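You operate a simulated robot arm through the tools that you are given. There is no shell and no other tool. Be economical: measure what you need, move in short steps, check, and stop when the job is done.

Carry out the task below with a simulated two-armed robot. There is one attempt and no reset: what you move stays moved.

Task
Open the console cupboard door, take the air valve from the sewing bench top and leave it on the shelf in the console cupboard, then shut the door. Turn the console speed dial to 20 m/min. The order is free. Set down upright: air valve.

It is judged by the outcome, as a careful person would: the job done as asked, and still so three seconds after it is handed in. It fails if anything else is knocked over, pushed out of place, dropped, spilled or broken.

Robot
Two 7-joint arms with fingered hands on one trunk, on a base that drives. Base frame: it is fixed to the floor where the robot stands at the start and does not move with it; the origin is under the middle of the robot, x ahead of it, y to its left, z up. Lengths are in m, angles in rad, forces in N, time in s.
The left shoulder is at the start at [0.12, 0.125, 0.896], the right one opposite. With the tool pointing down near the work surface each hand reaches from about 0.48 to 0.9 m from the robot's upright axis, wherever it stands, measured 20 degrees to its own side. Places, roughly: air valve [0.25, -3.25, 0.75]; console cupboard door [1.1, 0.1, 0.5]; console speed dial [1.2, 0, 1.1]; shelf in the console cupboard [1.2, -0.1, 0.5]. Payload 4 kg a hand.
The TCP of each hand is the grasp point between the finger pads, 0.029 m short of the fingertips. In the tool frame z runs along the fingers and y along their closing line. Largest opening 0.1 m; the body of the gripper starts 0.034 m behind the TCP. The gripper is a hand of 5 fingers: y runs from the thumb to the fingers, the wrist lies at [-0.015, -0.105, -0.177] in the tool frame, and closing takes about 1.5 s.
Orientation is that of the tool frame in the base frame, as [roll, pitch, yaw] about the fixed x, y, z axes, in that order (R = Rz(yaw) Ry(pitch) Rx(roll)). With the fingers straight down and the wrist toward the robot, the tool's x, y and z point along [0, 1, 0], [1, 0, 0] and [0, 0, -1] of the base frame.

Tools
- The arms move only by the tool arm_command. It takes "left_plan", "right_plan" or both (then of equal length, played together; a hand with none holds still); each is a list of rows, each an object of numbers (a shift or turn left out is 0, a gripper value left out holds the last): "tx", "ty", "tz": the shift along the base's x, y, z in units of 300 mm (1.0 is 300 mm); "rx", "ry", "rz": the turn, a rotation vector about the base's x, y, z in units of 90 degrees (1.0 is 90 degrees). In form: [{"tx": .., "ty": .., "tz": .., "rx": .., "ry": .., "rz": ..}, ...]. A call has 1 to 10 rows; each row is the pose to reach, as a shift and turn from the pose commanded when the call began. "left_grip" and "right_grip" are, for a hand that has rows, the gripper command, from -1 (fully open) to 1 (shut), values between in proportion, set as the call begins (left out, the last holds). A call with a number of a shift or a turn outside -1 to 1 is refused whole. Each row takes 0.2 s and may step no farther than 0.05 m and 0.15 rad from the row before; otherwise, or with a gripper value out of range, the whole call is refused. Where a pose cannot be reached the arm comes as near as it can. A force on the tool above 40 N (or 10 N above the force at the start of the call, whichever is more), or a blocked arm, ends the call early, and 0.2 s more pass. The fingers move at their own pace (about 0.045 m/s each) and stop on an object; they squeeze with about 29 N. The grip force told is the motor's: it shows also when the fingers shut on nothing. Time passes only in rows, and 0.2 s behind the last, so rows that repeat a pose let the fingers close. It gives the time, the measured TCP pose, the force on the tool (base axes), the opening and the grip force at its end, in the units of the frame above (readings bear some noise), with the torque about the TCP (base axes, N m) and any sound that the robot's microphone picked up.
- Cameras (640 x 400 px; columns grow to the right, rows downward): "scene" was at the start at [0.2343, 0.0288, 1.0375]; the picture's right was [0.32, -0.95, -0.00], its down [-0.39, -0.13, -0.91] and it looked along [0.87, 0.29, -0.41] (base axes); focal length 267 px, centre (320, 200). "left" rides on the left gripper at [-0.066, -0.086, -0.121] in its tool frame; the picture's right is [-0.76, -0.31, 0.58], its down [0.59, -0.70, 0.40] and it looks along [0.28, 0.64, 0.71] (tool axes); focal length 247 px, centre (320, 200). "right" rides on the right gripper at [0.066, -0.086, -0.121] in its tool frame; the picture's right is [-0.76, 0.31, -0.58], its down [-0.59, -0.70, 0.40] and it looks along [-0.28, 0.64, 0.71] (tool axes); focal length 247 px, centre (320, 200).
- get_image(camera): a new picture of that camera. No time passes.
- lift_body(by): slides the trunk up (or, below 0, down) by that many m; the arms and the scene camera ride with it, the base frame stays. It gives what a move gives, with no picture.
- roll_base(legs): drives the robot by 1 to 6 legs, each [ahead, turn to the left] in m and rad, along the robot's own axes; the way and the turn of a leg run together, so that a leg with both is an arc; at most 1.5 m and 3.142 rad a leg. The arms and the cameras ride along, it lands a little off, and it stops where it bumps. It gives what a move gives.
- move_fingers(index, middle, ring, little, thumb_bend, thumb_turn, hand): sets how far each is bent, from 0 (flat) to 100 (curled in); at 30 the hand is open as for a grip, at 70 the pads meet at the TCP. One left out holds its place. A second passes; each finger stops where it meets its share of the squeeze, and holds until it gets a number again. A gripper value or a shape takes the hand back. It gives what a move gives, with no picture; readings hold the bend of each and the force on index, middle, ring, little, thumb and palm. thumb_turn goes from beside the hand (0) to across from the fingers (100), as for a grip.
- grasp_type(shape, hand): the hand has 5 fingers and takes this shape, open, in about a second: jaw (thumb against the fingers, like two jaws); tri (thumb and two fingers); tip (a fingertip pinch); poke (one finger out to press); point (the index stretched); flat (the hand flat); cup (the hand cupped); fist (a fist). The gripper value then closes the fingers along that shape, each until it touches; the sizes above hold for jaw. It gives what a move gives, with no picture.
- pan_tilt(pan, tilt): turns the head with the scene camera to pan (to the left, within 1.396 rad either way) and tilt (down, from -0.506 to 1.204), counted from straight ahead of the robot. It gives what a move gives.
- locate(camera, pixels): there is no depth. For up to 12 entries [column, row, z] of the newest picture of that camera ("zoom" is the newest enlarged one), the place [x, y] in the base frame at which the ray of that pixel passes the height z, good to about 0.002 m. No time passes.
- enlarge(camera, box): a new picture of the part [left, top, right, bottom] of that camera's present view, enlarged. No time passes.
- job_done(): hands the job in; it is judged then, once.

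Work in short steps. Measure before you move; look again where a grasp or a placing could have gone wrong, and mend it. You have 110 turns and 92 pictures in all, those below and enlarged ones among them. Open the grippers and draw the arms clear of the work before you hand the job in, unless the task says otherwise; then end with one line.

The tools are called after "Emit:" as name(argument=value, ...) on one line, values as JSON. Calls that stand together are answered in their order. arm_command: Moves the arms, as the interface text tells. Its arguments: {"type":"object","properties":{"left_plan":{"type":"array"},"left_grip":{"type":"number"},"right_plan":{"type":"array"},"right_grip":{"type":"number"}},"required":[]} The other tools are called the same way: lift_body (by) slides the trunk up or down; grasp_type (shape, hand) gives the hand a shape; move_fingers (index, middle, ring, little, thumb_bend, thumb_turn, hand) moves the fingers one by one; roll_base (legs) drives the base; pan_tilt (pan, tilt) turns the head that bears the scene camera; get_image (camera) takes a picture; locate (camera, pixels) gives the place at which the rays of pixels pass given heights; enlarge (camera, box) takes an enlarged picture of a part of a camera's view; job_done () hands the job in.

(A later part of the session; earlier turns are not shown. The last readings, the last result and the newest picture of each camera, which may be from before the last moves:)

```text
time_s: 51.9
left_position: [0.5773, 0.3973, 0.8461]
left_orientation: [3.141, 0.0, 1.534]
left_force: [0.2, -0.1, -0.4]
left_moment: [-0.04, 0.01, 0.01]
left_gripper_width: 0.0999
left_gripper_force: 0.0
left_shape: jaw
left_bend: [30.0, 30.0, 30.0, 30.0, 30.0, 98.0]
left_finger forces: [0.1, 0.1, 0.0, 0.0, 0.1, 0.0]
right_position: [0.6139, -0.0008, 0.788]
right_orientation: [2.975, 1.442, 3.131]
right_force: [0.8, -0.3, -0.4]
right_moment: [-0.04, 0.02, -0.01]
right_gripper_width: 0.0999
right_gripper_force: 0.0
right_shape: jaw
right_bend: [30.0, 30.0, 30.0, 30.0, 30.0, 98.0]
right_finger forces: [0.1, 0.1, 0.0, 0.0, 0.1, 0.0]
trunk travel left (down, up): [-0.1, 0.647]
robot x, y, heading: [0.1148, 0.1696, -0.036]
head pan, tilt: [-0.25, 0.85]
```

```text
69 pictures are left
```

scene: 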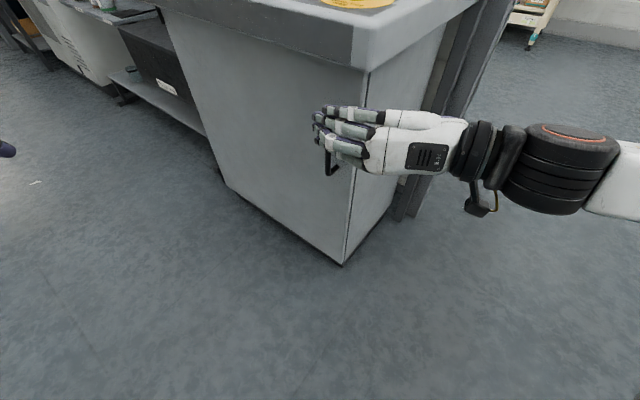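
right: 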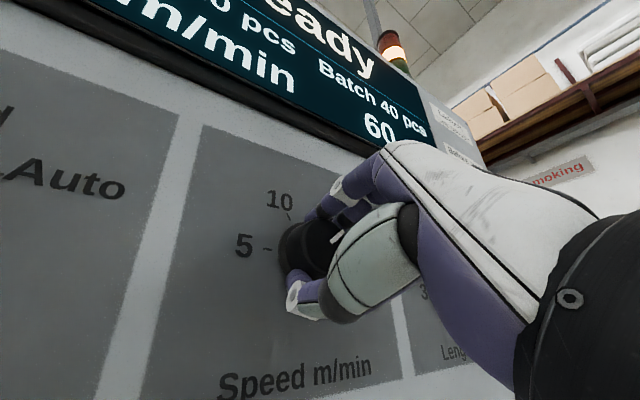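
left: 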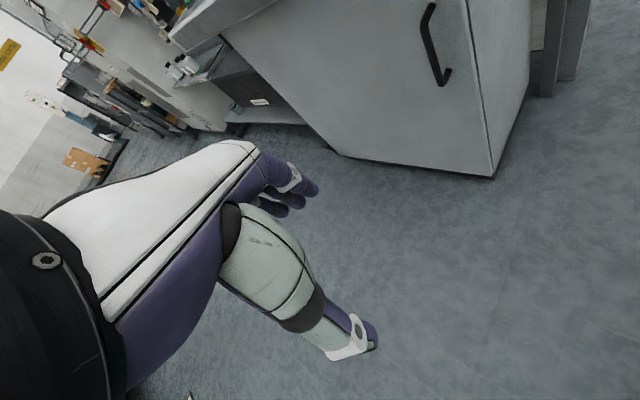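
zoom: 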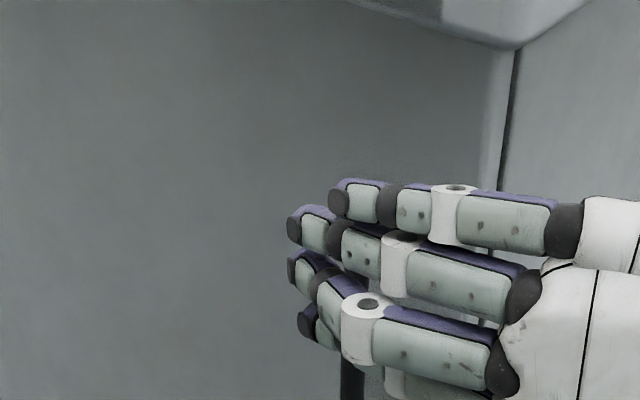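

The hand hides the handle. I'll move it to a staging pose in front of the handle, turned to point square at the door, then look with both cameras.

Emit:
arm_command(right_plan=[{"tx": -0.06, "ty": 0.06, "tz": 0.0, "rz": -0.0875}, {"tx": -0.06, "ty": 0.12, "tz": 0.0, "rz": -0.175}, {"tx": 0.0, "ty": 0.18, "tz": -0.1, "rz": -0.2625}, {"tx": 0.06, "ty": 0.22, "tz": -0.2, "rz": -0.35}, {"tx": 0.12, "ty": 0.26, "tz": -0.3, "rz": -0.4375}, {"tx": 0.2, "ty": 0.3, "tz": -0.4, "rz": -0.525}, {"tx": 0.28, "ty": 0.32, "tz": -0.5, "rz": -0.6125}, {"tx": 0.38, "ty": 0.32, "tz": -0.6, "rz": -0.7}])

Emit:
get_image(camera="scene")

Emit:
get_image(camera="right")

```text
time_s: 53.7
left_position: [0.5777, 0.3967, 0.8465]
left_orientation: [-3.14, 0.001, 1.532]
left_force: [-0.6, 0.1, 0.1]
left_moment: [-0.02, 0.0, -0.02]
left_gripper_width: 0.1
left_gripper_force: 0.1
left_shape: jaw
left_bend: [30.0, 30.0, 30.0, 30.0, 30.0, 98.0]
left_finger forces: [0.0, 0.1, 0.0, 0.1, 0.0, 0.0]
right_position: [0.7249, 0.0969, 0.6083]
right_orientation: [2.98, 1.44, 2.035]
right_force: [0.4, 0.4, 0.4]
right_moment: [-0.02, 0.0, -0.02]
right_gripper_width: 0.0998
right_gripper_force: 0.1
right_shape: jaw
right_bend: [30.0, 30.0, 30.0, 30.0, 30.0, 98.0]
right_finger forces: [0.0, 0.0, 0.0, 0.0, 0.0, 0.0]
right hand out of reach, approached as far as the arm can: row 1, 2, 3, 4
trunk travel left (down, up): [-0.1, 0.647]
robot x, y, heading: [0.1182, 0.1649, -0.034]
head pan, tilt: [-0.25, 0.85]
```

```text
68 pictures are left
```

scene: 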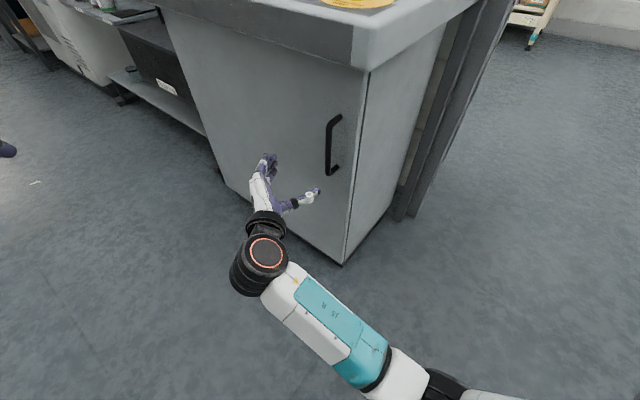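

```text
67 pictures are left
```

right: 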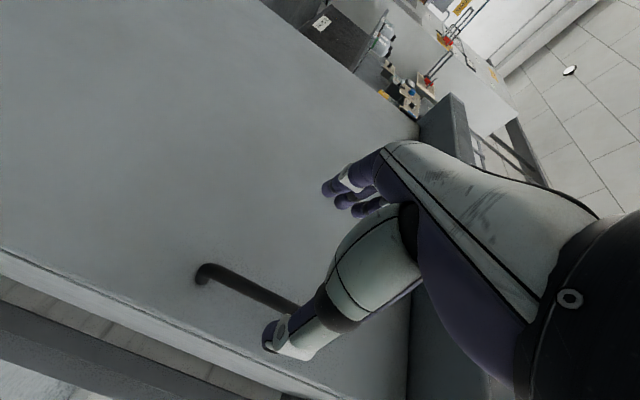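

The handle is fully visible: bar from (328,124) to (330,174). Locating it.

Emit:
locate(camera="scene", pixels=[[330, 174, 0.55], [330, 174, 0.5], [330, 174, 0.45], [328, 123, 0.7], [328, 123, 0.65], [328, 123, 0.6], [340, 116, 0.65], [336, 168, 0.5], [369, 70, 0.75], [345, 264, 0.0]])

Emit:
locate(camera="right", pixels=[[205, 275, 0.7], [205, 275, 0.65], [260, 288, 0.6], [260, 288, 0.65]])

```text
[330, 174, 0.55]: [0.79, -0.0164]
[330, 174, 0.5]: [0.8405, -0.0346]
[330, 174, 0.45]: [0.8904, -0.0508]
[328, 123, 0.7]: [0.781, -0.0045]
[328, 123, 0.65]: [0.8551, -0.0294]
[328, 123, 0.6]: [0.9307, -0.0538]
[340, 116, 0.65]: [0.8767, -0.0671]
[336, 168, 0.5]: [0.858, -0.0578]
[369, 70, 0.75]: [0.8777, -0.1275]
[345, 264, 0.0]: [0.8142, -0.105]
```

```text
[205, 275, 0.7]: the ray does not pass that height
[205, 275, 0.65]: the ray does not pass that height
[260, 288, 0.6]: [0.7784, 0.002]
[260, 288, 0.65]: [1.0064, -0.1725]
```

Bar is at about (0.78,-0.004), z 0.56–0.70, and the door surface is about 0.04 m behind it. I'll level the hand and advance so the bar is between thumb and fingers.

Emit:
arm_command(right_plan=[{"tx": -0.03, "ty": -0.02, "tz": 0.04, "rx": -0.065, "ry": -0.047}, {"tx": 0.04, "ty": -0.11, "tz": 0.073, "rx": -0.065, "ry": -0.047}, {"tx": 0.11, "ty": -0.21, "tz": 0.073, "rx": -0.065, "ry": -0.047}, {"tx": 0.18, "ty": -0.325, "tz": 0.073, "rx": -0.065, "ry": -0.047}])

Emit:
get_image(camera="right")

Emit:
get_image(camera="scene")

```text
time_s: 54.7
left_position: [0.5784, 0.398, 0.8459]
left_orientation: [3.141, -0.001, 1.535]
left_force: [0.3, -0.3, 0.3]
left_moment: [-0.02, -0.01, -0.02]
left_gripper_width: 0.0999
left_gripper_force: 0.0
left_shape: jaw
left_bend: [30.0, 30.0, 30.0, 30.0, 30.0, 98.0]
left_finger forces: [0.0, 0.0, 0.0, 0.0, 0.0, 0.0]
right_position: [0.7813, -0.0016, 0.6316]
right_orientation: [1.596, 1.549, 0.655]
right_force: [1.2, 0.2, 0.0]
right_moment: [0.0, -0.01, 0.03]
right_gripper_width: 0.0997
right_gripper_force: 0.0
right_shape: jaw
right_bend: [30.0, 30.0, 30.0, 30.0, 30.0, 98.0]
right_finger forces: [0.0, 0.1, 0.0, 0.0, 0.1, 0.0]
trunk travel left (down, up): [-0.1, 0.647]
robot x, y, heading: [0.1126, 0.1702, -0.036]
head pan, tilt: [-0.25, 0.85]
```

```text
66 pictures are left
```

right: 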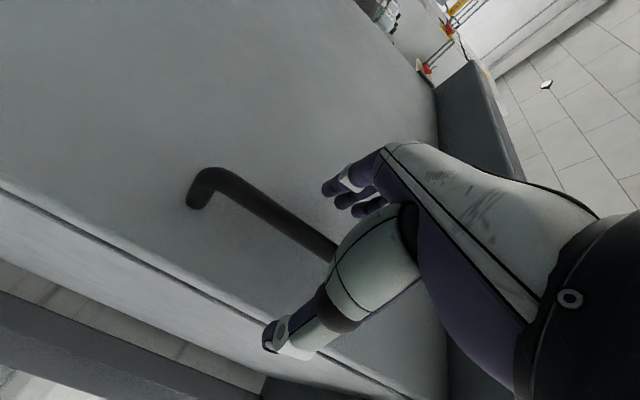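

```text
65 pictures are left
```

scene: 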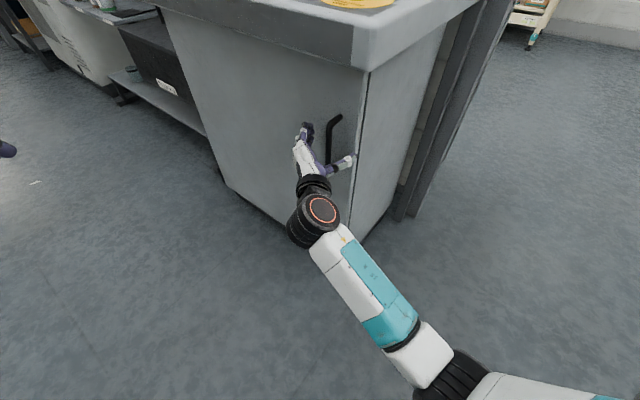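

The bar passes right at the predicted grasp point (330,245). Closing on it.

Emit:
arm_command(right_plan=[{}, {}, {}, {}, {}, {}, {}, {}, {}], right_grip=1)

Emit:
get_image(camera="right")

```text
time_s: 56.7
left_position: [0.5788, 0.3965, 0.8451]
left_orientation: [-3.139, -0.001, 1.536]
left_force: [0.1, 0.6, 0.1]
left_moment: [0.03, 0.0, -0.01]
left_gripper_width: 0.0996
left_gripper_force: 0.1
left_shape: jaw
left_bend: [30.0, 30.0, 30.0, 30.0, 30.0, 98.0]
left_finger forces: [0.1, 0.0, 0.0, 0.0, 0.0, 0.1]
right_position: [0.7815, -0.0004, 0.632]
right_orientation: [1.603, 1.548, 0.661]
right_force: [3.0, 0.7, 1.3]
right_moment: [-0.18, 0.09, 0.02]
right_gripper_width: 0.0024
right_gripper_force: 29.1
right_shape: jaw
right_bend: [71.0, 70.0, 71.0, 66.0, 72.0, 100.0]
right_finger forces: [16.2, 5.9, 2.4, 2.7, 25.2, 0.1]
trunk travel left (down, up): [-0.1, 0.647]
robot x, y, heading: [0.1155, 0.1683, -0.034]
head pan, tilt: [-0.25, 0.85]
```

```text
64 pictures are left
```

right: 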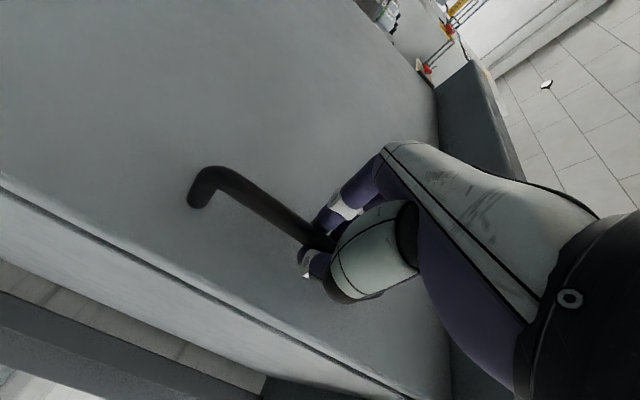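

Width 0.002 suggests the fingers shut on themselves rather than on the bar. Looking closer with the scene camera.

Emit:
enlarge(camera="scene", box=[270, 90, 400, 190])

Emit:
enlarge(camera="right", box=[170, 140, 370, 310])

```text
4.00 times, centred on (335, 140) of scene
```

zoom: 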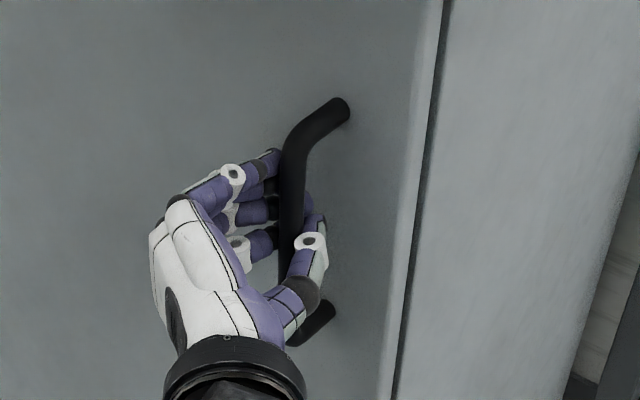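

```text
2.35 times, centred on (270, 225) of right
```

zoom: 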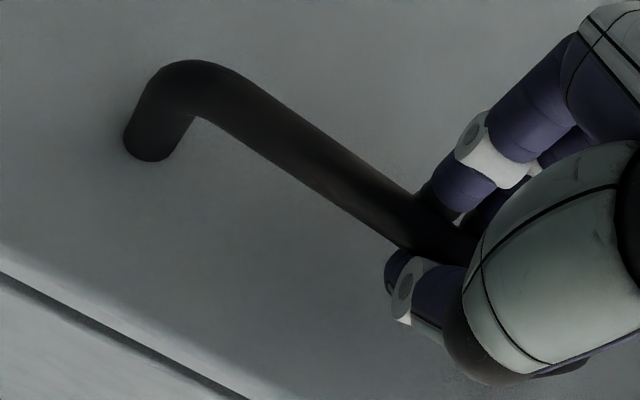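

The hand is wrapped around the bar with the fingertips behind it, which is a sound hook. I'll pull along the door's arc about 0.2 rad.

Emit:
arm_command(right_plan=[{"tx": -0.062, "ty": 0.105, "rz": -0.016}, {"tx": -0.119, "ty": 0.213, "rz": -0.032}, {"tx": -0.17, "ty": 0.323, "rz": -0.048}, {"tx": -0.216, "ty": 0.436, "rz": -0.064}])

Emit:
get_image(camera="scene")

```text
time_s: 57.7
left_position: [0.5786, 0.3981, 0.8458]
left_orientation: [-3.14, 0.0, 1.534]
left_force: [-0.3, 0.2, 0.1]
left_moment: [0.02, -0.01, 0.01]
left_gripper_width: 0.0995
left_gripper_force: 0.1
left_shape: jaw
left_bend: [30.0, 30.0, 30.0, 30.0, 30.0, 98.0]
left_finger forces: [0.0, 0.0, 0.0, 0.0, 0.1, 0.1]
right_position: [0.7192, 0.1319, 0.6314]
right_orientation: [1.56, 1.55, 0.518]
right_force: [9.1, 2.6, 4.2]
right_moment: [-0.09, 0.22, 0.01]
right_gripper_width: 0.0034
right_gripper_force: 28.6
right_shape: jaw
right_bend: [71.0, 70.0, 70.0, 65.0, 73.0, 100.0]
right_finger forces: [19.8, 7.6, 3.8, 3.1, 23.0, 0.1]
trunk travel left (down, up): [-0.1, 0.647]
robot x, y, heading: [0.1162, 0.1676, -0.037]
head pan, tilt: [-0.25, 0.85]
```

```text
61 pictures are left
```

scene: 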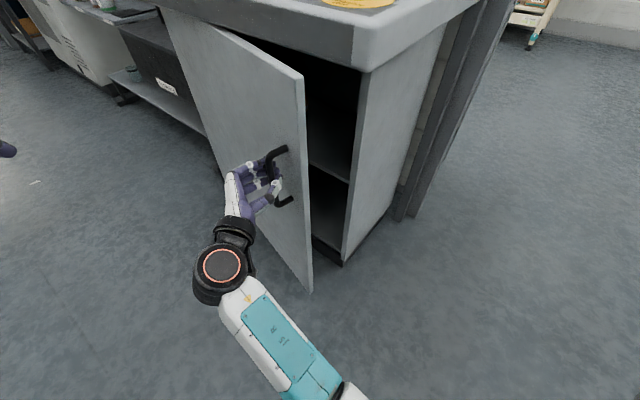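

The door is swinging open smoothly; continuing the arc to about 0.5 rad.

Emit:
arm_command(right_plan=[{"tx": -0.04, "ty": 0.115, "rz": -0.016}, {"tx": -0.074, "ty": 0.232, "rz": -0.032}, {"tx": -0.103, "ty": 0.351, "rz": -0.048}, {"tx": -0.125, "ty": 0.471, "rz": -0.064}, {"tx": -0.142, "ty": 0.591, "rz": -0.08}, {"tx": -0.152, "ty": 0.713, "rz": -0.096}])

Emit:
get_image(camera="scene")

```text
time_s: 58.2
left_position: [0.5784, 0.397, 0.8461]
left_orientation: [-3.14, 0.0, 1.534]
left_force: [0.1, -0.8, 0.4]
left_moment: [-0.01, 0.03, 0.02]
left_gripper_width: 0.0995
left_gripper_force: 0.1
left_shape: jaw
left_bend: [30.0, 30.0, 30.0, 30.0, 30.0, 98.0]
left_finger forces: [0.1, 0.0, 0.1, 0.0, 0.0, 0.0]
right_position: [0.7062, 0.1654, 0.6293]
right_orientation: [0.095, 1.483, -0.978]
right_force: [18.7, 3.6, 12.3]
right_moment: [0.08, 0.23, 0.12]
right_gripper_width: 0.0043
right_gripper_force: 29.0
right_shape: jaw
right_bend: [66.0, 70.0, 68.0, 64.0, 73.0, 100.0]
right_finger forces: [22.4, 9.7, 6.4, 4.2, 24.7, 0.0]
trunk travel left (down, up): [-0.1, 0.647]
robot x, y, heading: [0.1164, 0.1663, -0.035]
head pan, tilt: [-0.25, 0.85]
stopped in row 2 (right hand): the force on the tool passed its limit at 46 N (the readings are from after the stop); the commanded pose is now the measured one
```

```text
60 pictures are left
```

scene: 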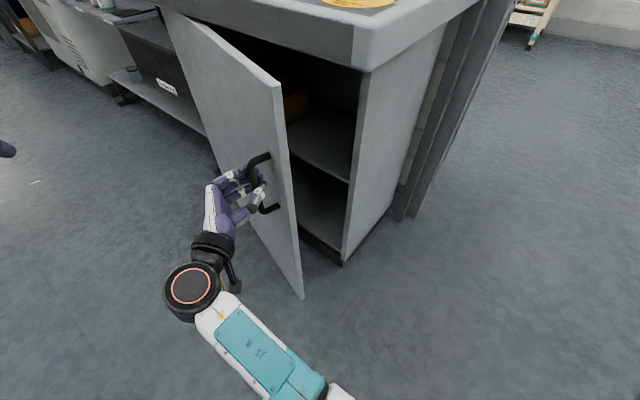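

The force limit tripped with the door about 0.25 rad open, which is a wide enough gap. I'll release the bar, back the hand out and then push the door from its inner side.

Emit:
arm_command(right_plan=[{}, {}, {}, {}, {}, {}, {}, {}], right_grip=-1)

Emit:
arm_command(right_plan=[{"tx": -0.07, "ty": 0.13}, {"tx": -0.14, "ty": 0.26}, {"tx": -0.2, "ty": 0.38}])

Emit:
get_image(camera="scene")

```text
time_s: 60.0
left_position: [0.5786, 0.3983, 0.8468]
left_orientation: [-3.141, 0.0, 1.533]
left_force: [0.2, 0.1, -0.5]
left_moment: [-0.03, 0.01, 0.0]
left_gripper_width: 0.0996
left_gripper_force: 0.1
left_shape: jaw
left_bend: [30.0, 30.0, 30.0, 30.0, 30.0, 98.0]
left_finger forces: [0.1, 0.0, 0.0, 0.0, 0.0, 0.0]
right_position: [0.7049, 0.1639, 0.6273]
right_orientation: [0.066, 1.487, -1.011]
right_force: [0.5, 0.0, -0.1]
right_moment: [0.0, -0.03, -0.01]
right_gripper_width: 0.0995
right_gripper_force: 0.0
right_shape: jaw
right_bend: [30.0, 30.0, 30.0, 30.0, 30.0, 98.0]
right_finger forces: [0.1, 0.0, 0.1, 0.0, 0.1, 0.0]
trunk travel left (down, up): [-0.1, 0.647]
robot x, y, heading: [0.1117, 0.1669, -0.029]
head pan, tilt: [-0.25, 0.85]
```

```text
time_s: 61.0
left_position: [0.5786, 0.3978, 0.8467]
left_orientation: [-3.14, -0.001, 1.536]
left_force: [-0.7, 0.1, 0.4]
left_moment: [0.03, -0.04, -0.02]
left_gripper_width: 0.0999
left_gripper_force: 0.1
left_shape: jaw
left_bend: [30.0, 30.0, 30.0, 30.0, 30.0, 98.0]
left_finger forces: [0.0, 0.1, 0.0, 0.0, 0.0, 0.1]
right_position: [0.6568, 0.2442, 0.6093]
right_orientation: [-0.081, 1.388, -1.175]
right_force: [0.1, -0.6, 0.0]
right_moment: [0.02, -0.01, 0.05]
right_gripper_width: 0.0998
right_gripper_force: 0.1
right_shape: jaw
right_bend: [30.0, 30.0, 30.0, 30.0, 30.0, 98.0]
right_finger forces: [0.0, 0.1, 0.1, 0.0, 0.0, 0.0]
trunk travel left (down, up): [-0.1, 0.647]
robot x, y, heading: [0.1135, 0.169, -0.034]
head pan, tilt: [-0.25, 0.85]
stopped in row 3 (right hand): the arm was blocked; the commanded pose is now the measured one
```

```text
59 pictures are left
```

scene: 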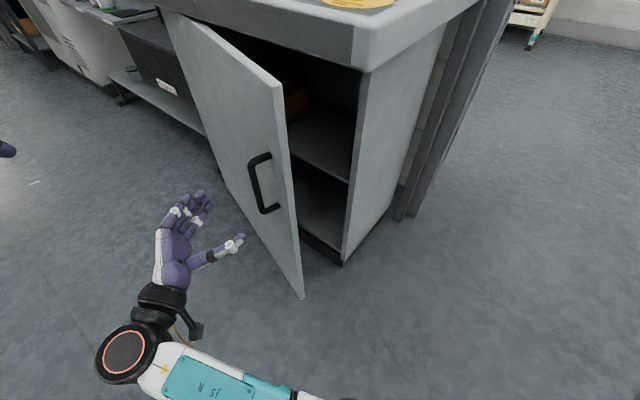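

The hand is clear of the handle. Locating the door's free edge and the opening before going around it.

Emit:
locate(camera="scene", pixels=[[281, 88, 0.78], [281, 88, 0.74], [303, 298, 0.05], [303, 298, 0.1], [345, 264, 0.05], [364, 75, 0.74], [350, 181, 0.4], [350, 181, 0.45], [258, 190, 0.63], [163, 12, 0.74]])

```text
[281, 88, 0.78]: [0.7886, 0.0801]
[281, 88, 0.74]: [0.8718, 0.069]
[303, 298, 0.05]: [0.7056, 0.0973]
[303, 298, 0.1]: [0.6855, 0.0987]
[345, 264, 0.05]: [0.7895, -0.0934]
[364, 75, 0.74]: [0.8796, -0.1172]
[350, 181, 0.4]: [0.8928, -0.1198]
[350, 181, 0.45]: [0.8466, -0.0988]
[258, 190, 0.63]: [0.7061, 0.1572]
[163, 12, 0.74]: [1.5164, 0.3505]
```

Door edge is at (0.70,0.097), and the cabinet post is at (0.79,-0.09), so the gap centres at (0.745,0). I'll swing the hand around to point forward, to the right of the door edge.

Emit:
arm_command(right_plan=[{"tx": -0.06, "ty": -0.05, "rz": 0.08}, {"tx": -0.12, "ty": -0.15, "rz": 0.17}, {"tx": -0.17, "ty": -0.27, "rz": 0.26}, {"tx": -0.22, "ty": -0.4, "rz": 0.35}, {"tx": -0.25, "ty": -0.53, "rz": 0.44}, {"tx": -0.26, "ty": -0.66, "rz": 0.53}, {"tx": -0.26, "ty": -0.78, "rz": 0.62}, {"tx": -0.26, "ty": -0.88, "rz": 0.7}])

Emit:
arm_command(right_plan=[{"ry": 0.06}, {"ry": 0.12}])

Emit:
get_image(camera="scene")

```text
time_s: 62.8
left_position: [0.5791, 0.3966, 0.8453]
left_orientation: [3.141, 0.0, 1.534]
left_force: [0.3, -0.5, 0.2]
left_moment: [0.0, -0.01, 0.01]
left_gripper_width: 0.1
left_gripper_force: 0.1
left_shape: jaw
left_bend: [30.0, 30.0, 30.0, 30.0, 30.0, 98.0]
left_finger forces: [0.0, 0.1, 0.0, 0.0, 0.0, 0.0]
right_position: [0.5784, -0.0179, 0.6094]
right_orientation: [-0.077, 1.395, -0.071]
right_force: [0.2, 0.2, 0.1]
right_moment: [0.01, 0.02, -0.02]
right_gripper_width: 0.1
right_gripper_force: 0.1
right_shape: jaw
right_bend: [30.0, 30.0, 30.0, 30.0, 30.0, 98.0]
right_finger forces: [0.0, 0.0, 0.1, 0.0, 0.0, 0.1]
trunk travel left (down, up): [-0.1, 0.647]
robot x, y, heading: [0.1173, 0.1695, -0.037]
head pan, tilt: [-0.25, 0.85]
```

```text
time_s: 63.4
left_position: [0.5775, 0.3964, 0.8452]
left_orientation: [-3.141, -0.001, 1.535]
left_force: [-0.1, 0.4, -0.5]
left_moment: [0.06, 0.01, 0.0]
left_gripper_width: 0.0996
left_gripper_force: 0.1
left_shape: jaw
left_bend: [30.0, 30.0, 30.0, 30.0, 30.0, 98.0]
left_finger forces: [0.1, 0.1, 0.0, 0.0, 0.1, 0.1]
right_position: [0.5786, -0.0178, 0.6096]
right_orientation: [-2.332, 1.554, -2.325]
right_force: [-0.6, 0.4, 0.3]
right_moment: [-0.02, -0.02, -0.01]
right_gripper_width: 0.0999
right_gripper_force: 0.0
right_shape: jaw
right_bend: [30.0, 30.0, 30.0, 30.0, 30.0, 98.0]
right_finger forces: [0.1, 0.0, 0.1, 0.0, 0.1, 0.1]
trunk travel left (down, up): [-0.1, 0.647]
robot x, y, heading: [0.1127, 0.1672, -0.036]
head pan, tilt: [-0.25, 0.85]
```

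```text
58 pictures are left
```

scene: 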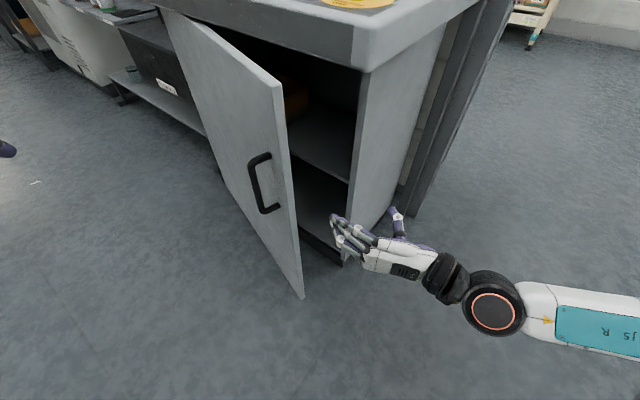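

The hand points into the gap with fingers on the door side. Advancing 0.175 m into it.

Emit:
arm_command(right_plan=[{"tx": 0.14, "ty": 0.02}, {"tx": 0.28, "ty": 0.035}, {"tx": 0.42, "ty": 0.05}, {"tx": 0.58, "ty": 0.06}])

Emit:
get_image(camera="scene")

```text
time_s: 64.4
left_position: [0.5783, 0.3968, 0.8466]
left_orientation: [3.141, -0.001, 1.535]
left_force: [1.0, -0.7, -0.5]
left_moment: [0.03, -0.01, 0.0]
left_gripper_width: 0.0998
left_gripper_force: 0.1
left_shape: jaw
left_bend: [30.0, 30.0, 30.0, 30.0, 30.0, 98.0]
left_finger forces: [0.1, 0.0, 0.0, 0.0, 0.1, 0.0]
right_position: [0.7516, 0.0028, 0.6081]
right_orientation: [-2.529, 1.55, -2.526]
right_force: [0.0, -0.2, 0.0]
right_moment: [-0.02, -0.01, 0.02]
right_gripper_width: 0.0998
right_gripper_force: 0.0
right_shape: jaw
right_bend: [30.0, 30.0, 30.0, 30.0, 30.0, 98.0]
right_finger forces: [0.1, 0.1, 0.0, 0.0, 0.1, 0.1]
trunk travel left (down, up): [-0.1, 0.647]
robot x, y, heading: [0.1125, 0.1697, -0.037]
head pan, tilt: [-0.25, 0.85]
```

```text
57 pictures are left
```

scene: 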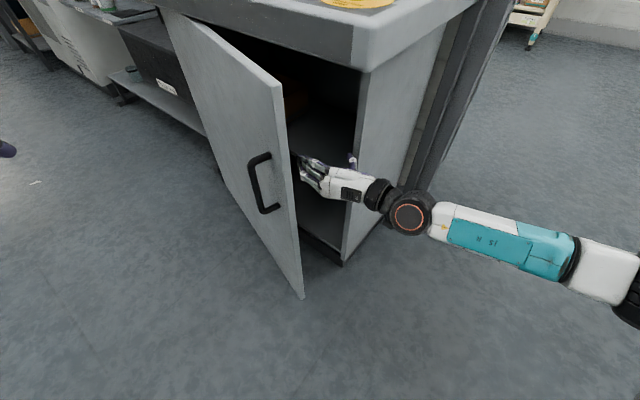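

The fingers are behind the door edge. Now pushing the door outward, to +y.

Emit:
arm_command(right_plan=[{"ty": 0.14}, {"ty": 0.28, "tx": -0.02}, {"ty": 0.42, "tx": -0.04}, {"ty": 0.56, "tx": -0.05}, {"ty": 0.7, "tx": -0.05}, {"ty": 0.84, "tx": -0.05}, {"ty": 0.98, "tx": -0.05}])

Emit:
get_image(camera="scene")

```text
time_s: 66.0
left_position: [0.5779, 0.397, 0.8467]
left_orientation: [-3.139, 0.001, 1.535]
left_force: [-0.8, -0.4, 0.8]
left_moment: [0.05, 0.03, 0.01]
left_gripper_width: 0.0997
left_gripper_force: 0.0
left_shape: jaw
left_bend: [30.0, 30.0, 30.0, 30.0, 30.0, 98.0]
left_finger forces: [0.0, 0.0, 0.1, 0.1, 0.0, 0.0]
right_position: [0.7342, 0.2967, 0.6076]
right_orientation: [-2.308, 1.552, -2.303]
right_force: [-0.3, -0.1, -1.2]
right_moment: [0.0, -0.03, -0.01]
right_gripper_width: 0.0995
right_gripper_force: 0.0
right_shape: jaw
right_bend: [30.0, 30.0, 30.0, 30.0, 30.0, 98.0]
right_finger forces: [0.0, 0.1, 0.0, 0.0, 0.0, 0.1]
trunk travel left (down, up): [-0.1, 0.647]
robot x, y, heading: [0.116, 0.1678, -0.037]
head pan, tilt: [-0.25, 0.85]
```

```text
56 pictures are left
```

scene: 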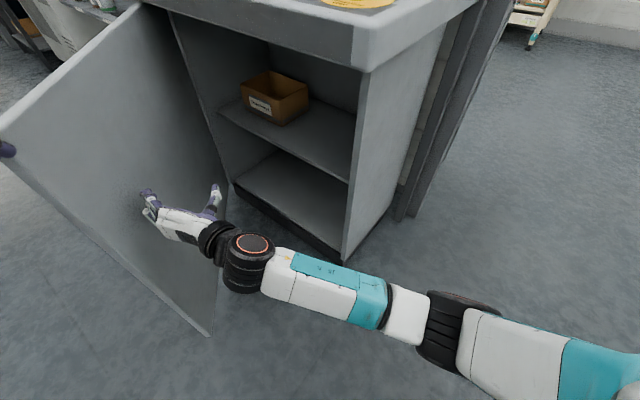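

The door swung well open on its own. I'll pan left to see where its free edge is relative to my left hand.

Emit:
pan_tilt(pan=0.5, tilt=0.8)

Emit:
get_image(camera="scene")

```text
time_s: 67.1
left_position: [0.5775, 0.3963, 0.8451]
left_orientation: [3.141, 0.0, 1.533]
left_force: [0.3, -0.3, 0.5]
left_moment: [0.01, 0.0, 0.0]
left_gripper_width: 0.0996
left_gripper_force: 0.0
left_shape: jaw
left_bend: [30.0, 30.0, 30.0, 30.0, 30.0, 98.0]
left_finger forces: [0.1, 0.0, 0.0, 0.1, 0.1, 0.1]
right_position: [0.7345, 0.2984, 0.6082]
right_orientation: [-2.481, 1.552, -2.475]
right_force: [-0.4, 0.4, 0.9]
right_moment: [0.04, 0.01, 0.0]
right_gripper_width: 0.1
right_gripper_force: 0.1
right_shape: jaw
right_bend: [30.0, 30.0, 30.0, 30.0, 30.0, 98.0]
right_finger forces: [0.0, 0.0, 0.1, 0.0, 0.0, 0.0]
trunk travel left (down, up): [-0.1, 0.647]
robot x, y, heading: [0.1151, 0.1689, -0.033]
head pan, tilt: [0.499, 0.799]
```

```text
55 pictures are left
```

scene: 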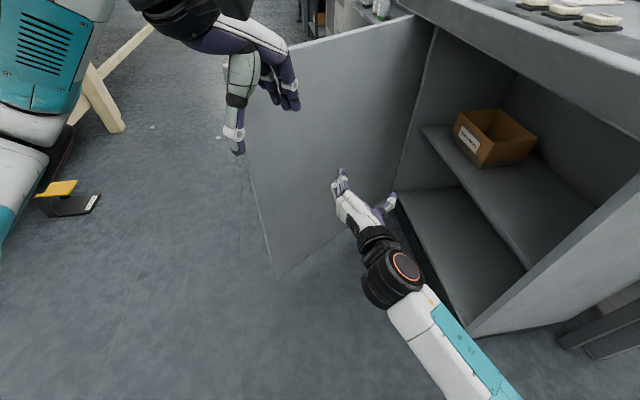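

Locating the door's free corner, shelf edges and the cardboard box on the shelf.

Emit:
locate(camera="scene", pixels=[[277, 275, 0.05], [400, 205, 0.05], [425, 127, 0.44], [425, 127, 0.48], [525, 268, 0.44], [525, 268, 0.48], [485, 167, 0.45], [453, 136, 0.45], [535, 150, 0.45], [470, 335, 0.05], [65, 205, 0.0]])

```text
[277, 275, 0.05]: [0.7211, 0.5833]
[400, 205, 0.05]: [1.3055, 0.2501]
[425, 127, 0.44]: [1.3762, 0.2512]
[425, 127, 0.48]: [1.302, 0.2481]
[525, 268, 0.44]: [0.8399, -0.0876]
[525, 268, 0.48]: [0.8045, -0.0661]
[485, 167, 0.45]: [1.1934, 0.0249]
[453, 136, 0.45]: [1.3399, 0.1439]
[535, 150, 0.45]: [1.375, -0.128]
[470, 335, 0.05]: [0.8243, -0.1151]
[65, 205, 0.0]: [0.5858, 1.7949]
```

Door is ~62° open, the interior spans about u 0–0.6, the shelf top is near z 0.47, and a box occupies its left half. I'll push the door further with the right hand.

Emit:
arm_command(right_plan=[{"tx": 0.1, "ty": 0.1}, {"tx": 0.2, "ty": 0.2}, {"tx": 0.3, "ty": 0.3}, {"tx": 0.4, "ty": 0.4}, {"tx": 0.5, "ty": 0.48}, {"tx": 0.6, "ty": 0.52}])

Emit:
get_image(camera="scene")

```text
time_s: 68.5
left_position: [0.5783, 0.3967, 0.8463]
left_orientation: [-3.14, 0.0, 1.534]
left_force: [0.2, 0.7, -0.3]
left_moment: [-0.03, -0.04, -0.01]
left_gripper_width: 0.1
left_gripper_force: 0.1
left_shape: jaw
left_bend: [30.0, 30.0, 30.0, 30.0, 30.0, 98.0]
left_finger forces: [0.1, 0.0, 0.0, 0.0, 0.0, 0.1]
right_position: [0.8545, 0.419, 0.6092]
right_orientation: [-2.479, 1.551, -2.473]
right_force: [-0.2, -0.6, 0.4]
right_moment: [0.03, -0.01, 0.0]
right_gripper_width: 0.0998
right_gripper_force: 0.0
right_shape: jaw
right_bend: [30.0, 30.0, 30.0, 30.0, 30.0, 98.0]
right_finger forces: [0.1, 0.1, 0.0, 0.0, 0.1, 0.0]
right hand out of reach, approached as far as the arm can: row 5, 6
trunk travel left (down, up): [-0.1, 0.647]
robot x, y, heading: [0.1125, 0.1697, -0.035]
head pan, tilt: [0.499, 0.799]
```

```text
54 pictures are left
```

scene: 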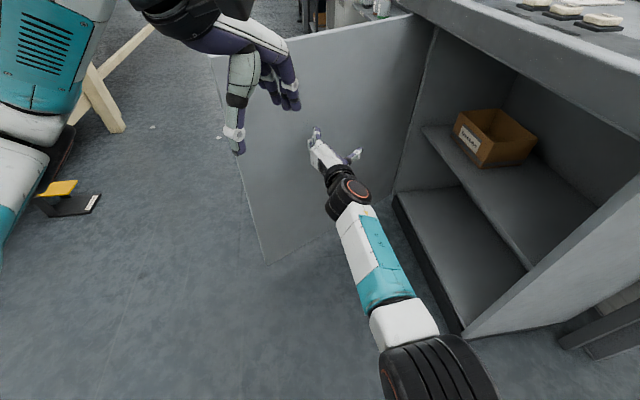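

Driving forward 0.2 m with the hand out to push the door wider.

Emit:
roll_base(legs=[[0.2, 0.15]])

Emit:
get_image(camera="scene")

```text
time_s: 69.5
left_position: [0.6418, 0.4062, 0.8459]
left_orientation: [-3.139, 0.002, 1.558]
left_force: [0.3, 0.0, -0.7]
left_moment: [-0.02, 0.01, 0.01]
left_gripper_width: 0.0999
left_gripper_force: 0.1
left_shape: jaw
left_bend: [30.0, 30.0, 30.0, 30.0, 30.0, 98.0]
left_finger forces: [0.0, 0.1, 0.0, 0.0, 0.0, 0.0]
right_position: [0.918, 0.4329, 0.6108]
right_orientation: [-1.791, 1.551, -1.76]
right_force: [0.2, 1.3, 0.3]
right_moment: [-0.05, 0.04, -0.04]
right_gripper_width: 0.0997
right_gripper_force: 0.0
right_shape: jaw
right_bend: [30.0, 30.0, 30.0, 30.0, 30.0, 98.0]
right_finger forces: [0.1, 0.0, 0.0, 0.1, 0.0, 0.0]
trunk travel left (down, up): [-0.1, 0.647]
robot x, y, heading: [0.1853, 0.1726, 0.001]
head pan, tilt: [0.499, 0.799]
stopped in leg 1: the robot was blocked; the commanded pose is now the measured one
```

```text
53 pictures are left
```

scene: 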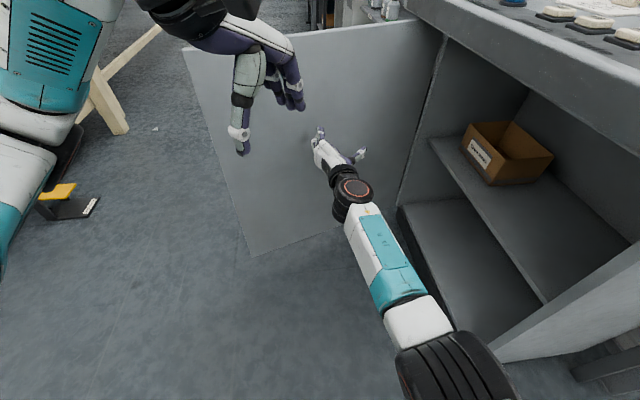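

The base stopped, likely with my elbow meeting the console post. Checking the door angle.

Emit:
locate(camera="scene", pixels=[[252, 255, 0.05], [400, 210, 0.05]])

Emit:
pan_tilt(pan=-0.7, tilt=0.75)

Emit:
get_image(camera="scene")

```text
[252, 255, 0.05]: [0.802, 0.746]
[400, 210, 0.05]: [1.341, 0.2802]
```

```text
time_s: 70.9
left_position: [0.6421, 0.4081, 0.8469]
left_orientation: [-3.14, 0.001, 1.558]
left_force: [-1.1, -0.2, -0.2]
left_moment: [-0.02, -0.01, 0.02]
left_gripper_width: 0.1001
left_gripper_force: 0.0
left_shape: jaw
left_bend: [30.0, 30.0, 30.0, 30.0, 30.0, 98.0]
left_finger forces: [0.0, 0.1, 0.0, 0.0, 0.0, 0.0]
right_position: [0.9177, 0.436, 0.6097]
right_orientation: [-1.988, 1.549, -1.954]
right_force: [-0.6, 0.3, 0.6]
right_moment: [0.01, -0.01, 0.0]
right_gripper_width: 0.1
right_gripper_force: 0.0
right_shape: jaw
right_bend: [30.0, 30.0, 30.0, 30.0, 30.0, 98.0]
right_finger forces: [0.0, 0.1, 0.0, 0.0, 0.0, 0.0]
trunk travel left (down, up): [-0.1, 0.647]
robot x, y, heading: [0.1844, 0.1707, -0.0]
head pan, tilt: [-0.7, 0.75]
```

```text
52 pictures are left
```

scene: 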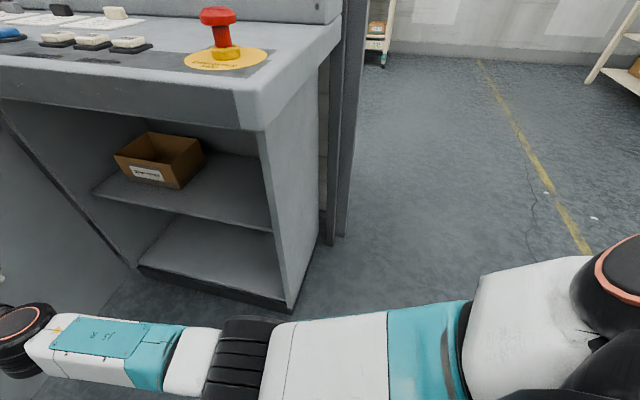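

Door is at about 77°, good enough. I'll back off 0.3 m, then fold the right arm to a neutral pose.

Emit:
roll_base(legs=[[-0.35, 0]])

Emit:
arm_command(right_plan=[{"tx": -0.06, "ty": -0.12, "tz": 0.05, "rx": 0.095}, {"tx": -0.12, "ty": -0.24, "tz": 0.1, "rx": 0.19}, {"tx": -0.18, "ty": -0.36, "tz": 0.15, "rx": 0.285}, {"tx": -0.24, "ty": -0.48, "tz": 0.2, "rx": 0.38}, {"tx": -0.3, "ty": -0.6, "tz": 0.25, "rx": 0.475}, {"tx": -0.36, "ty": -0.72, "tz": 0.3, "rx": 0.57}, {"tx": -0.42, "ty": -0.84, "tz": 0.35, "rx": 0.665}, {"tx": -0.48, "ty": -0.96, "tz": 0.4, "rx": 0.76}, {"tx": -0.54, "ty": -1.0, "tz": 0.45, "rx": 0.855}, {"tx": -0.58, "ty": -1.0, "tz": 0.5, "rx": 0.95}])

Emit:
arm_command(right_plan=[{"ry": 0.095}, {"ry": 0.19}, {"ry": 0.285}, {"ry": 0.38}, {"ry": 0.475}, {"ry": 0.57}, {"ry": 0.665}, {"ry": 0.76}, {"ry": 0.855}, {"ry": 0.95}])

Emit:
pan_tilt(pan=0.1, tilt=0.6)

Emit:
get_image(camera="scene")

```text
time_s: 73.2
left_position: [0.2941, 0.4039, 0.8444]
left_orientation: [-3.141, 0.002, 1.547]
left_force: [0.9, -0.4, -0.3]
left_moment: [0.0, -0.01, -0.04]
left_gripper_width: 0.0997
left_gripper_force: 0.0
left_shape: jaw
left_bend: [30.0, 30.0, 30.0, 30.0, 30.0, 98.0]
left_finger forces: [0.0, 0.0, 0.1, 0.1, 0.0, 0.0]
right_position: [0.5727, 0.4295, 0.6105]
right_orientation: [-2.028, 1.55, -2.006]
right_force: [-0.5, 0.4, 0.6]
right_moment: [-0.02, -0.03, 0.0]
right_gripper_width: 0.1001
right_gripper_force: 0.0
right_shape: jaw
right_bend: [30.0, 30.0, 30.0, 30.0, 30.0, 98.0]
right_finger forces: [0.0, 0.1, 0.0, 0.0, 0.1, 0.0]
trunk travel left (down, up): [-0.1, 0.647]
robot x, y, heading: [-0.1633, 0.173, -0.012]
head pan, tilt: [-0.7, 0.75]
```

```text
time_s: 75.3
left_position: [0.2952, 0.4046, 0.8461]
left_orientation: [-3.141, 0.001, 1.547]
left_force: [0.1, 0.6, 0.1]
left_moment: [0.0, -0.02, 0.0]
left_gripper_width: 0.1
left_gripper_force: 0.2
left_shape: jaw
left_bend: [30.0, 30.0, 30.0, 30.0, 30.0, 98.0]
left_finger forces: [0.1, 0.0, 0.1, 0.1, 0.0, 0.0]
right_position: [0.4034, 0.1216, 0.7627]
right_orientation: [1.522, 0.166, 1.58]
right_force: [0.1, -0.4, 1.2]
right_moment: [-0.01, 0.0, 0.0]
right_gripper_width: 0.0997
right_gripper_force: 0.0
right_shape: jaw
right_bend: [30.0, 30.0, 30.0, 30.0, 30.0, 98.0]
right_finger forces: [0.1, 0.1, 0.0, 0.0, 0.1, 0.0]
trunk travel left (down, up): [-0.1, 0.647]
robot x, y, heading: [-0.1667, 0.1745, -0.014]
head pan, tilt: [-0.7, 0.75]
```

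```text
time_s: 76.3
left_position: [0.2938, 0.405, 0.8472]
left_orientation: [-3.14, 0.003, 1.549]
left_force: [0.1, 0.5, 0.6]
left_moment: [0.02, -0.02, 0.02]
left_gripper_width: 0.0999
left_gripper_force: 0.1
left_shape: jaw
left_bend: [30.0, 30.0, 30.0, 30.0, 30.0, 98.0]
left_finger forces: [0.1, 0.0, 0.0, 0.1, 0.1, 0.0]
right_position: [0.3986, 0.115, 0.7473]
right_orientation: [2.035, 0.242, 1.643]
right_force: [-0.1, 0.1, -0.4]
right_moment: [0.0, 0.0, -0.02]
right_gripper_width: 0.1001
right_gripper_force: 0.2
right_shape: jaw
right_bend: [30.0, 30.0, 30.0, 30.0, 30.0, 98.0]
right_finger forces: [0.0, 0.0, 0.0, 0.1, 0.0, 0.1]
trunk travel left (down, up): [-0.1, 0.647]
robot x, y, heading: [-0.1655, 0.1753, -0.015]
head pan, tilt: [-0.7, 0.75]
stopped in row 4 (right hand): the arm was blocked; the commanded pose is now the measured one
```

```text
time_s: 77.4
left_position: [0.295, 0.4051, 0.8459]
left_orientation: [-3.142, 0.002, 1.546]
left_force: [0.8, -0.4, 0.4]
left_moment: [0.03, 0.01, 0.05]
left_gripper_width: 0.0997
left_gripper_force: 0.0
left_shape: jaw
left_bend: [30.0, 30.0, 30.0, 30.0, 30.0, 98.0]
left_finger forces: [0.1, 0.0, 0.0, 0.0, 0.0, 0.0]
right_position: [0.3984, 0.1165, 0.749]
right_orientation: [2.035, 0.242, 1.644]
right_force: [-0.3, -0.1, 0.2]
right_moment: [0.0, 0.02, -0.01]
right_gripper_width: 0.0998
right_gripper_force: 0.0
right_shape: jaw
right_bend: [30.0, 30.0, 30.0, 30.0, 30.0, 98.0]
right_finger forces: [0.1, 0.1, 0.0, 0.0, 0.0, 0.0]
trunk travel left (down, up): [-0.1, 0.647]
robot x, y, heading: [-0.1641, 0.1698, -0.009]
head pan, tilt: [0.099, 0.6]
```

```text
51 pictures are left
```

scene: 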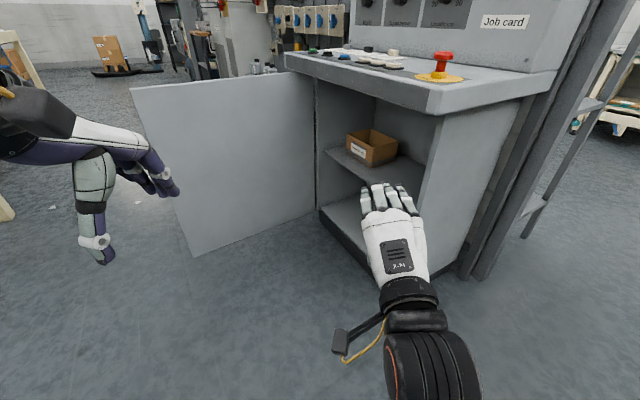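

The right arm is folding but jammed partway. I'll shift it right and forward while continuing to point the hand down.

Emit:
arm_command(right_plan=[{"tx": 0.08, "ty": -0.12, "tz": 0.05}, {"tx": 0.16, "ty": -0.24, "tz": 0.1}, {"tx": 0.22, "ty": -0.36, "tz": 0.15}, {"tx": 0.26, "ty": -0.48, "tz": 0.2}])

Emit:
arm_command(right_plan=[{"ry": 0.09}, {"ry": 0.18}, {"ry": 0.27}, {"ry": 0.36}, {"ry": 0.45}, {"ry": 0.54}, {"ry": 0.63}, {"ry": 0.7}])

```text
time_s: 78.4
left_position: [0.2946, 0.4036, 0.8453]
left_orientation: [3.141, 0.001, 1.545]
left_force: [-1.2, -0.9, 0.0]
left_moment: [0.02, -0.01, 0.01]
left_gripper_width: 0.0996
left_gripper_force: 0.1
left_shape: jaw
left_bend: [30.0, 30.0, 30.0, 30.0, 30.0, 98.0]
left_finger forces: [0.0, 0.1, 0.1, 0.0, 0.1, 0.1]
right_position: [0.4768, -0.0259, 0.8038]
right_orientation: [2.038, 0.24, 1.642]
right_force: [0.4, 0.1, 0.2]
right_moment: [-0.01, 0.01, -0.02]
right_gripper_width: 0.1
right_gripper_force: 0.1
right_shape: jaw
right_bend: [30.0, 30.0, 30.0, 30.0, 30.0, 98.0]
right_finger forces: [0.0, 0.0, 0.0, 0.1, 0.0, 0.0]
trunk travel left (down, up): [-0.1, 0.647]
robot x, y, heading: [-0.1665, 0.1694, -0.01]
head pan, tilt: [0.099, 0.6]
```

```text
time_s: 80.2
left_position: [0.2934, 0.4039, 0.8455]
left_orientation: [3.141, 0.002, 1.547]
left_force: [-0.4, -0.1, 0.6]
left_moment: [-0.02, 0.0, 0.0]
left_gripper_width: 0.0998
left_gripper_force: 0.0
left_shape: jaw
left_bend: [30.0, 30.0, 30.0, 30.0, 30.0, 98.0]
left_finger forces: [0.0, 0.0, 0.1, 0.0, 0.1, 0.1]
right_position: [0.4764, -0.0276, 0.8077]
right_orientation: [3.137, 0.046, 1.817]
right_force: [0.2, 0.2, 0.0]
right_moment: [-0.02, -0.03, -0.01]
right_gripper_width: 0.0999
right_gripper_force: 0.0
right_shape: jaw
right_bend: [30.0, 30.0, 30.0, 30.0, 30.0, 98.0]
right_finger forces: [0.1, 0.0, 0.0, 0.0, 0.1, 0.0]
trunk travel left (down, up): [-0.1, 0.647]
robot x, y, heading: [-0.1651, 0.1731, -0.015]
head pan, tilt: [0.099, 0.6]
```

Hand is down and neutral. Turning right to look toward the sewing bench.

Emit:
roll_base(legs=[[0, -1.42]])

Emit:
pan_tilt(pan=0.0, tilt=0.3)

Emit:
get_image(camera="scene")

```text
time_s: 84.2
left_position: [0.139, -0.2474, 0.8464]
left_orientation: [-3.141, -0.001, 0.133]
left_force: [0.2, 0.2, -0.3]
left_moment: [-0.05, 0.03, 0.01]
left_gripper_width: 0.0996
left_gripper_force: 0.0
left_shape: jaw
left_bend: [30.0, 30.0, 30.0, 30.0, 30.0, 98.0]
left_finger forces: [0.0, 0.1, 0.1, 0.0, 0.0, 0.0]
right_position: [-0.2585, -0.4937, 0.8077]
right_orientation: [3.133, 0.045, 0.404]
right_force: [0.1, 0.0, -0.1]
right_moment: [0.0, -0.01, 0.0]
right_gripper_width: 0.0999
right_gripper_force: 0.0
right_shape: jaw
right_bend: [30.0, 30.0, 30.0, 30.0, 30.0, 98.0]
right_finger forces: [0.0, 0.0, 0.1, 0.1, 0.0, 0.0]
trunk travel left (down, up): [-0.1, 0.647]
robot x, y, heading: [-0.1663, 0.1738, -1.424]
head pan, tilt: [0.099, 0.6]
```

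```text
time_s: 85.0
left_position: [0.1381, -0.2483, 0.8454]
left_orientation: [-3.14, 0.0, 0.134]
left_force: [-0.6, 0.3, -0.8]
left_moment: [0.0, 0.0, 0.03]
left_gripper_width: 0.0998
left_gripper_force: 0.0
left_shape: jaw
left_bend: [30.0, 30.0, 30.0, 30.0, 30.0, 98.0]
left_finger forces: [0.1, 0.0, 0.0, 0.1, 0.1, 0.1]
right_position: [-0.2594, -0.4947, 0.8072]
right_orientation: [3.133, 0.045, 0.405]
right_force: [-0.8, -1.2, 1.0]
right_moment: [-0.01, 0.01, 0.0]
right_gripper_width: 0.1
right_gripper_force: 0.1
right_shape: jaw
right_bend: [30.0, 30.0, 30.0, 30.0, 30.0, 98.0]
right_finger forces: [0.0, 0.0, 0.0, 0.0, 0.0, 0.0]
trunk travel left (down, up): [-0.1, 0.647]
robot x, y, heading: [-0.1645, 0.1703, -1.427]
head pan, tilt: [0.0, 0.3]
```

```text
50 pictures are left
```

scene: 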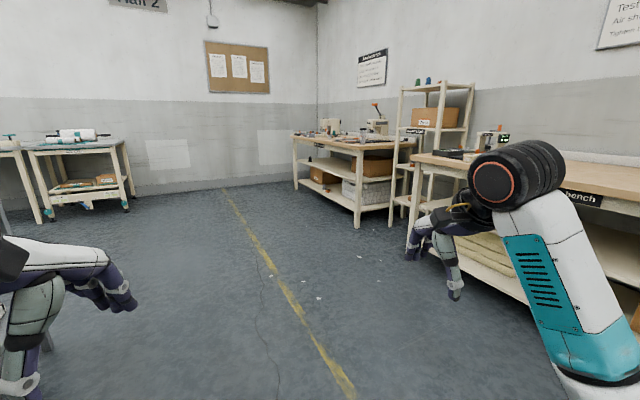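

The likely sewing bench is at (350,145), straight ahead. Zooming in.

Emit:
enlarge(camera="scene", box=[280, 80, 520, 240])

Emit:
locate(camera="scene", pixels=[[358, 228, 0.0], [297, 188, 0.0], [390, 208, 0.0], [408, 260, 0.0], [292, 137, 0.72], [362, 150, 0.72]])

```text
2.50 times, centred on (400, 160) of scene
```

zoom: 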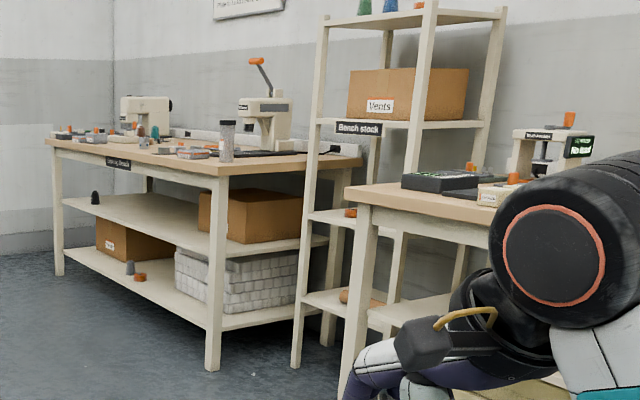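

```text
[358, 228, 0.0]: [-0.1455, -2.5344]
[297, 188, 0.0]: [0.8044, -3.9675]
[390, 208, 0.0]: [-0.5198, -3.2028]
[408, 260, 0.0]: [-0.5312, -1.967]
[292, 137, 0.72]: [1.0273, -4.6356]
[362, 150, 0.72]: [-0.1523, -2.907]
```

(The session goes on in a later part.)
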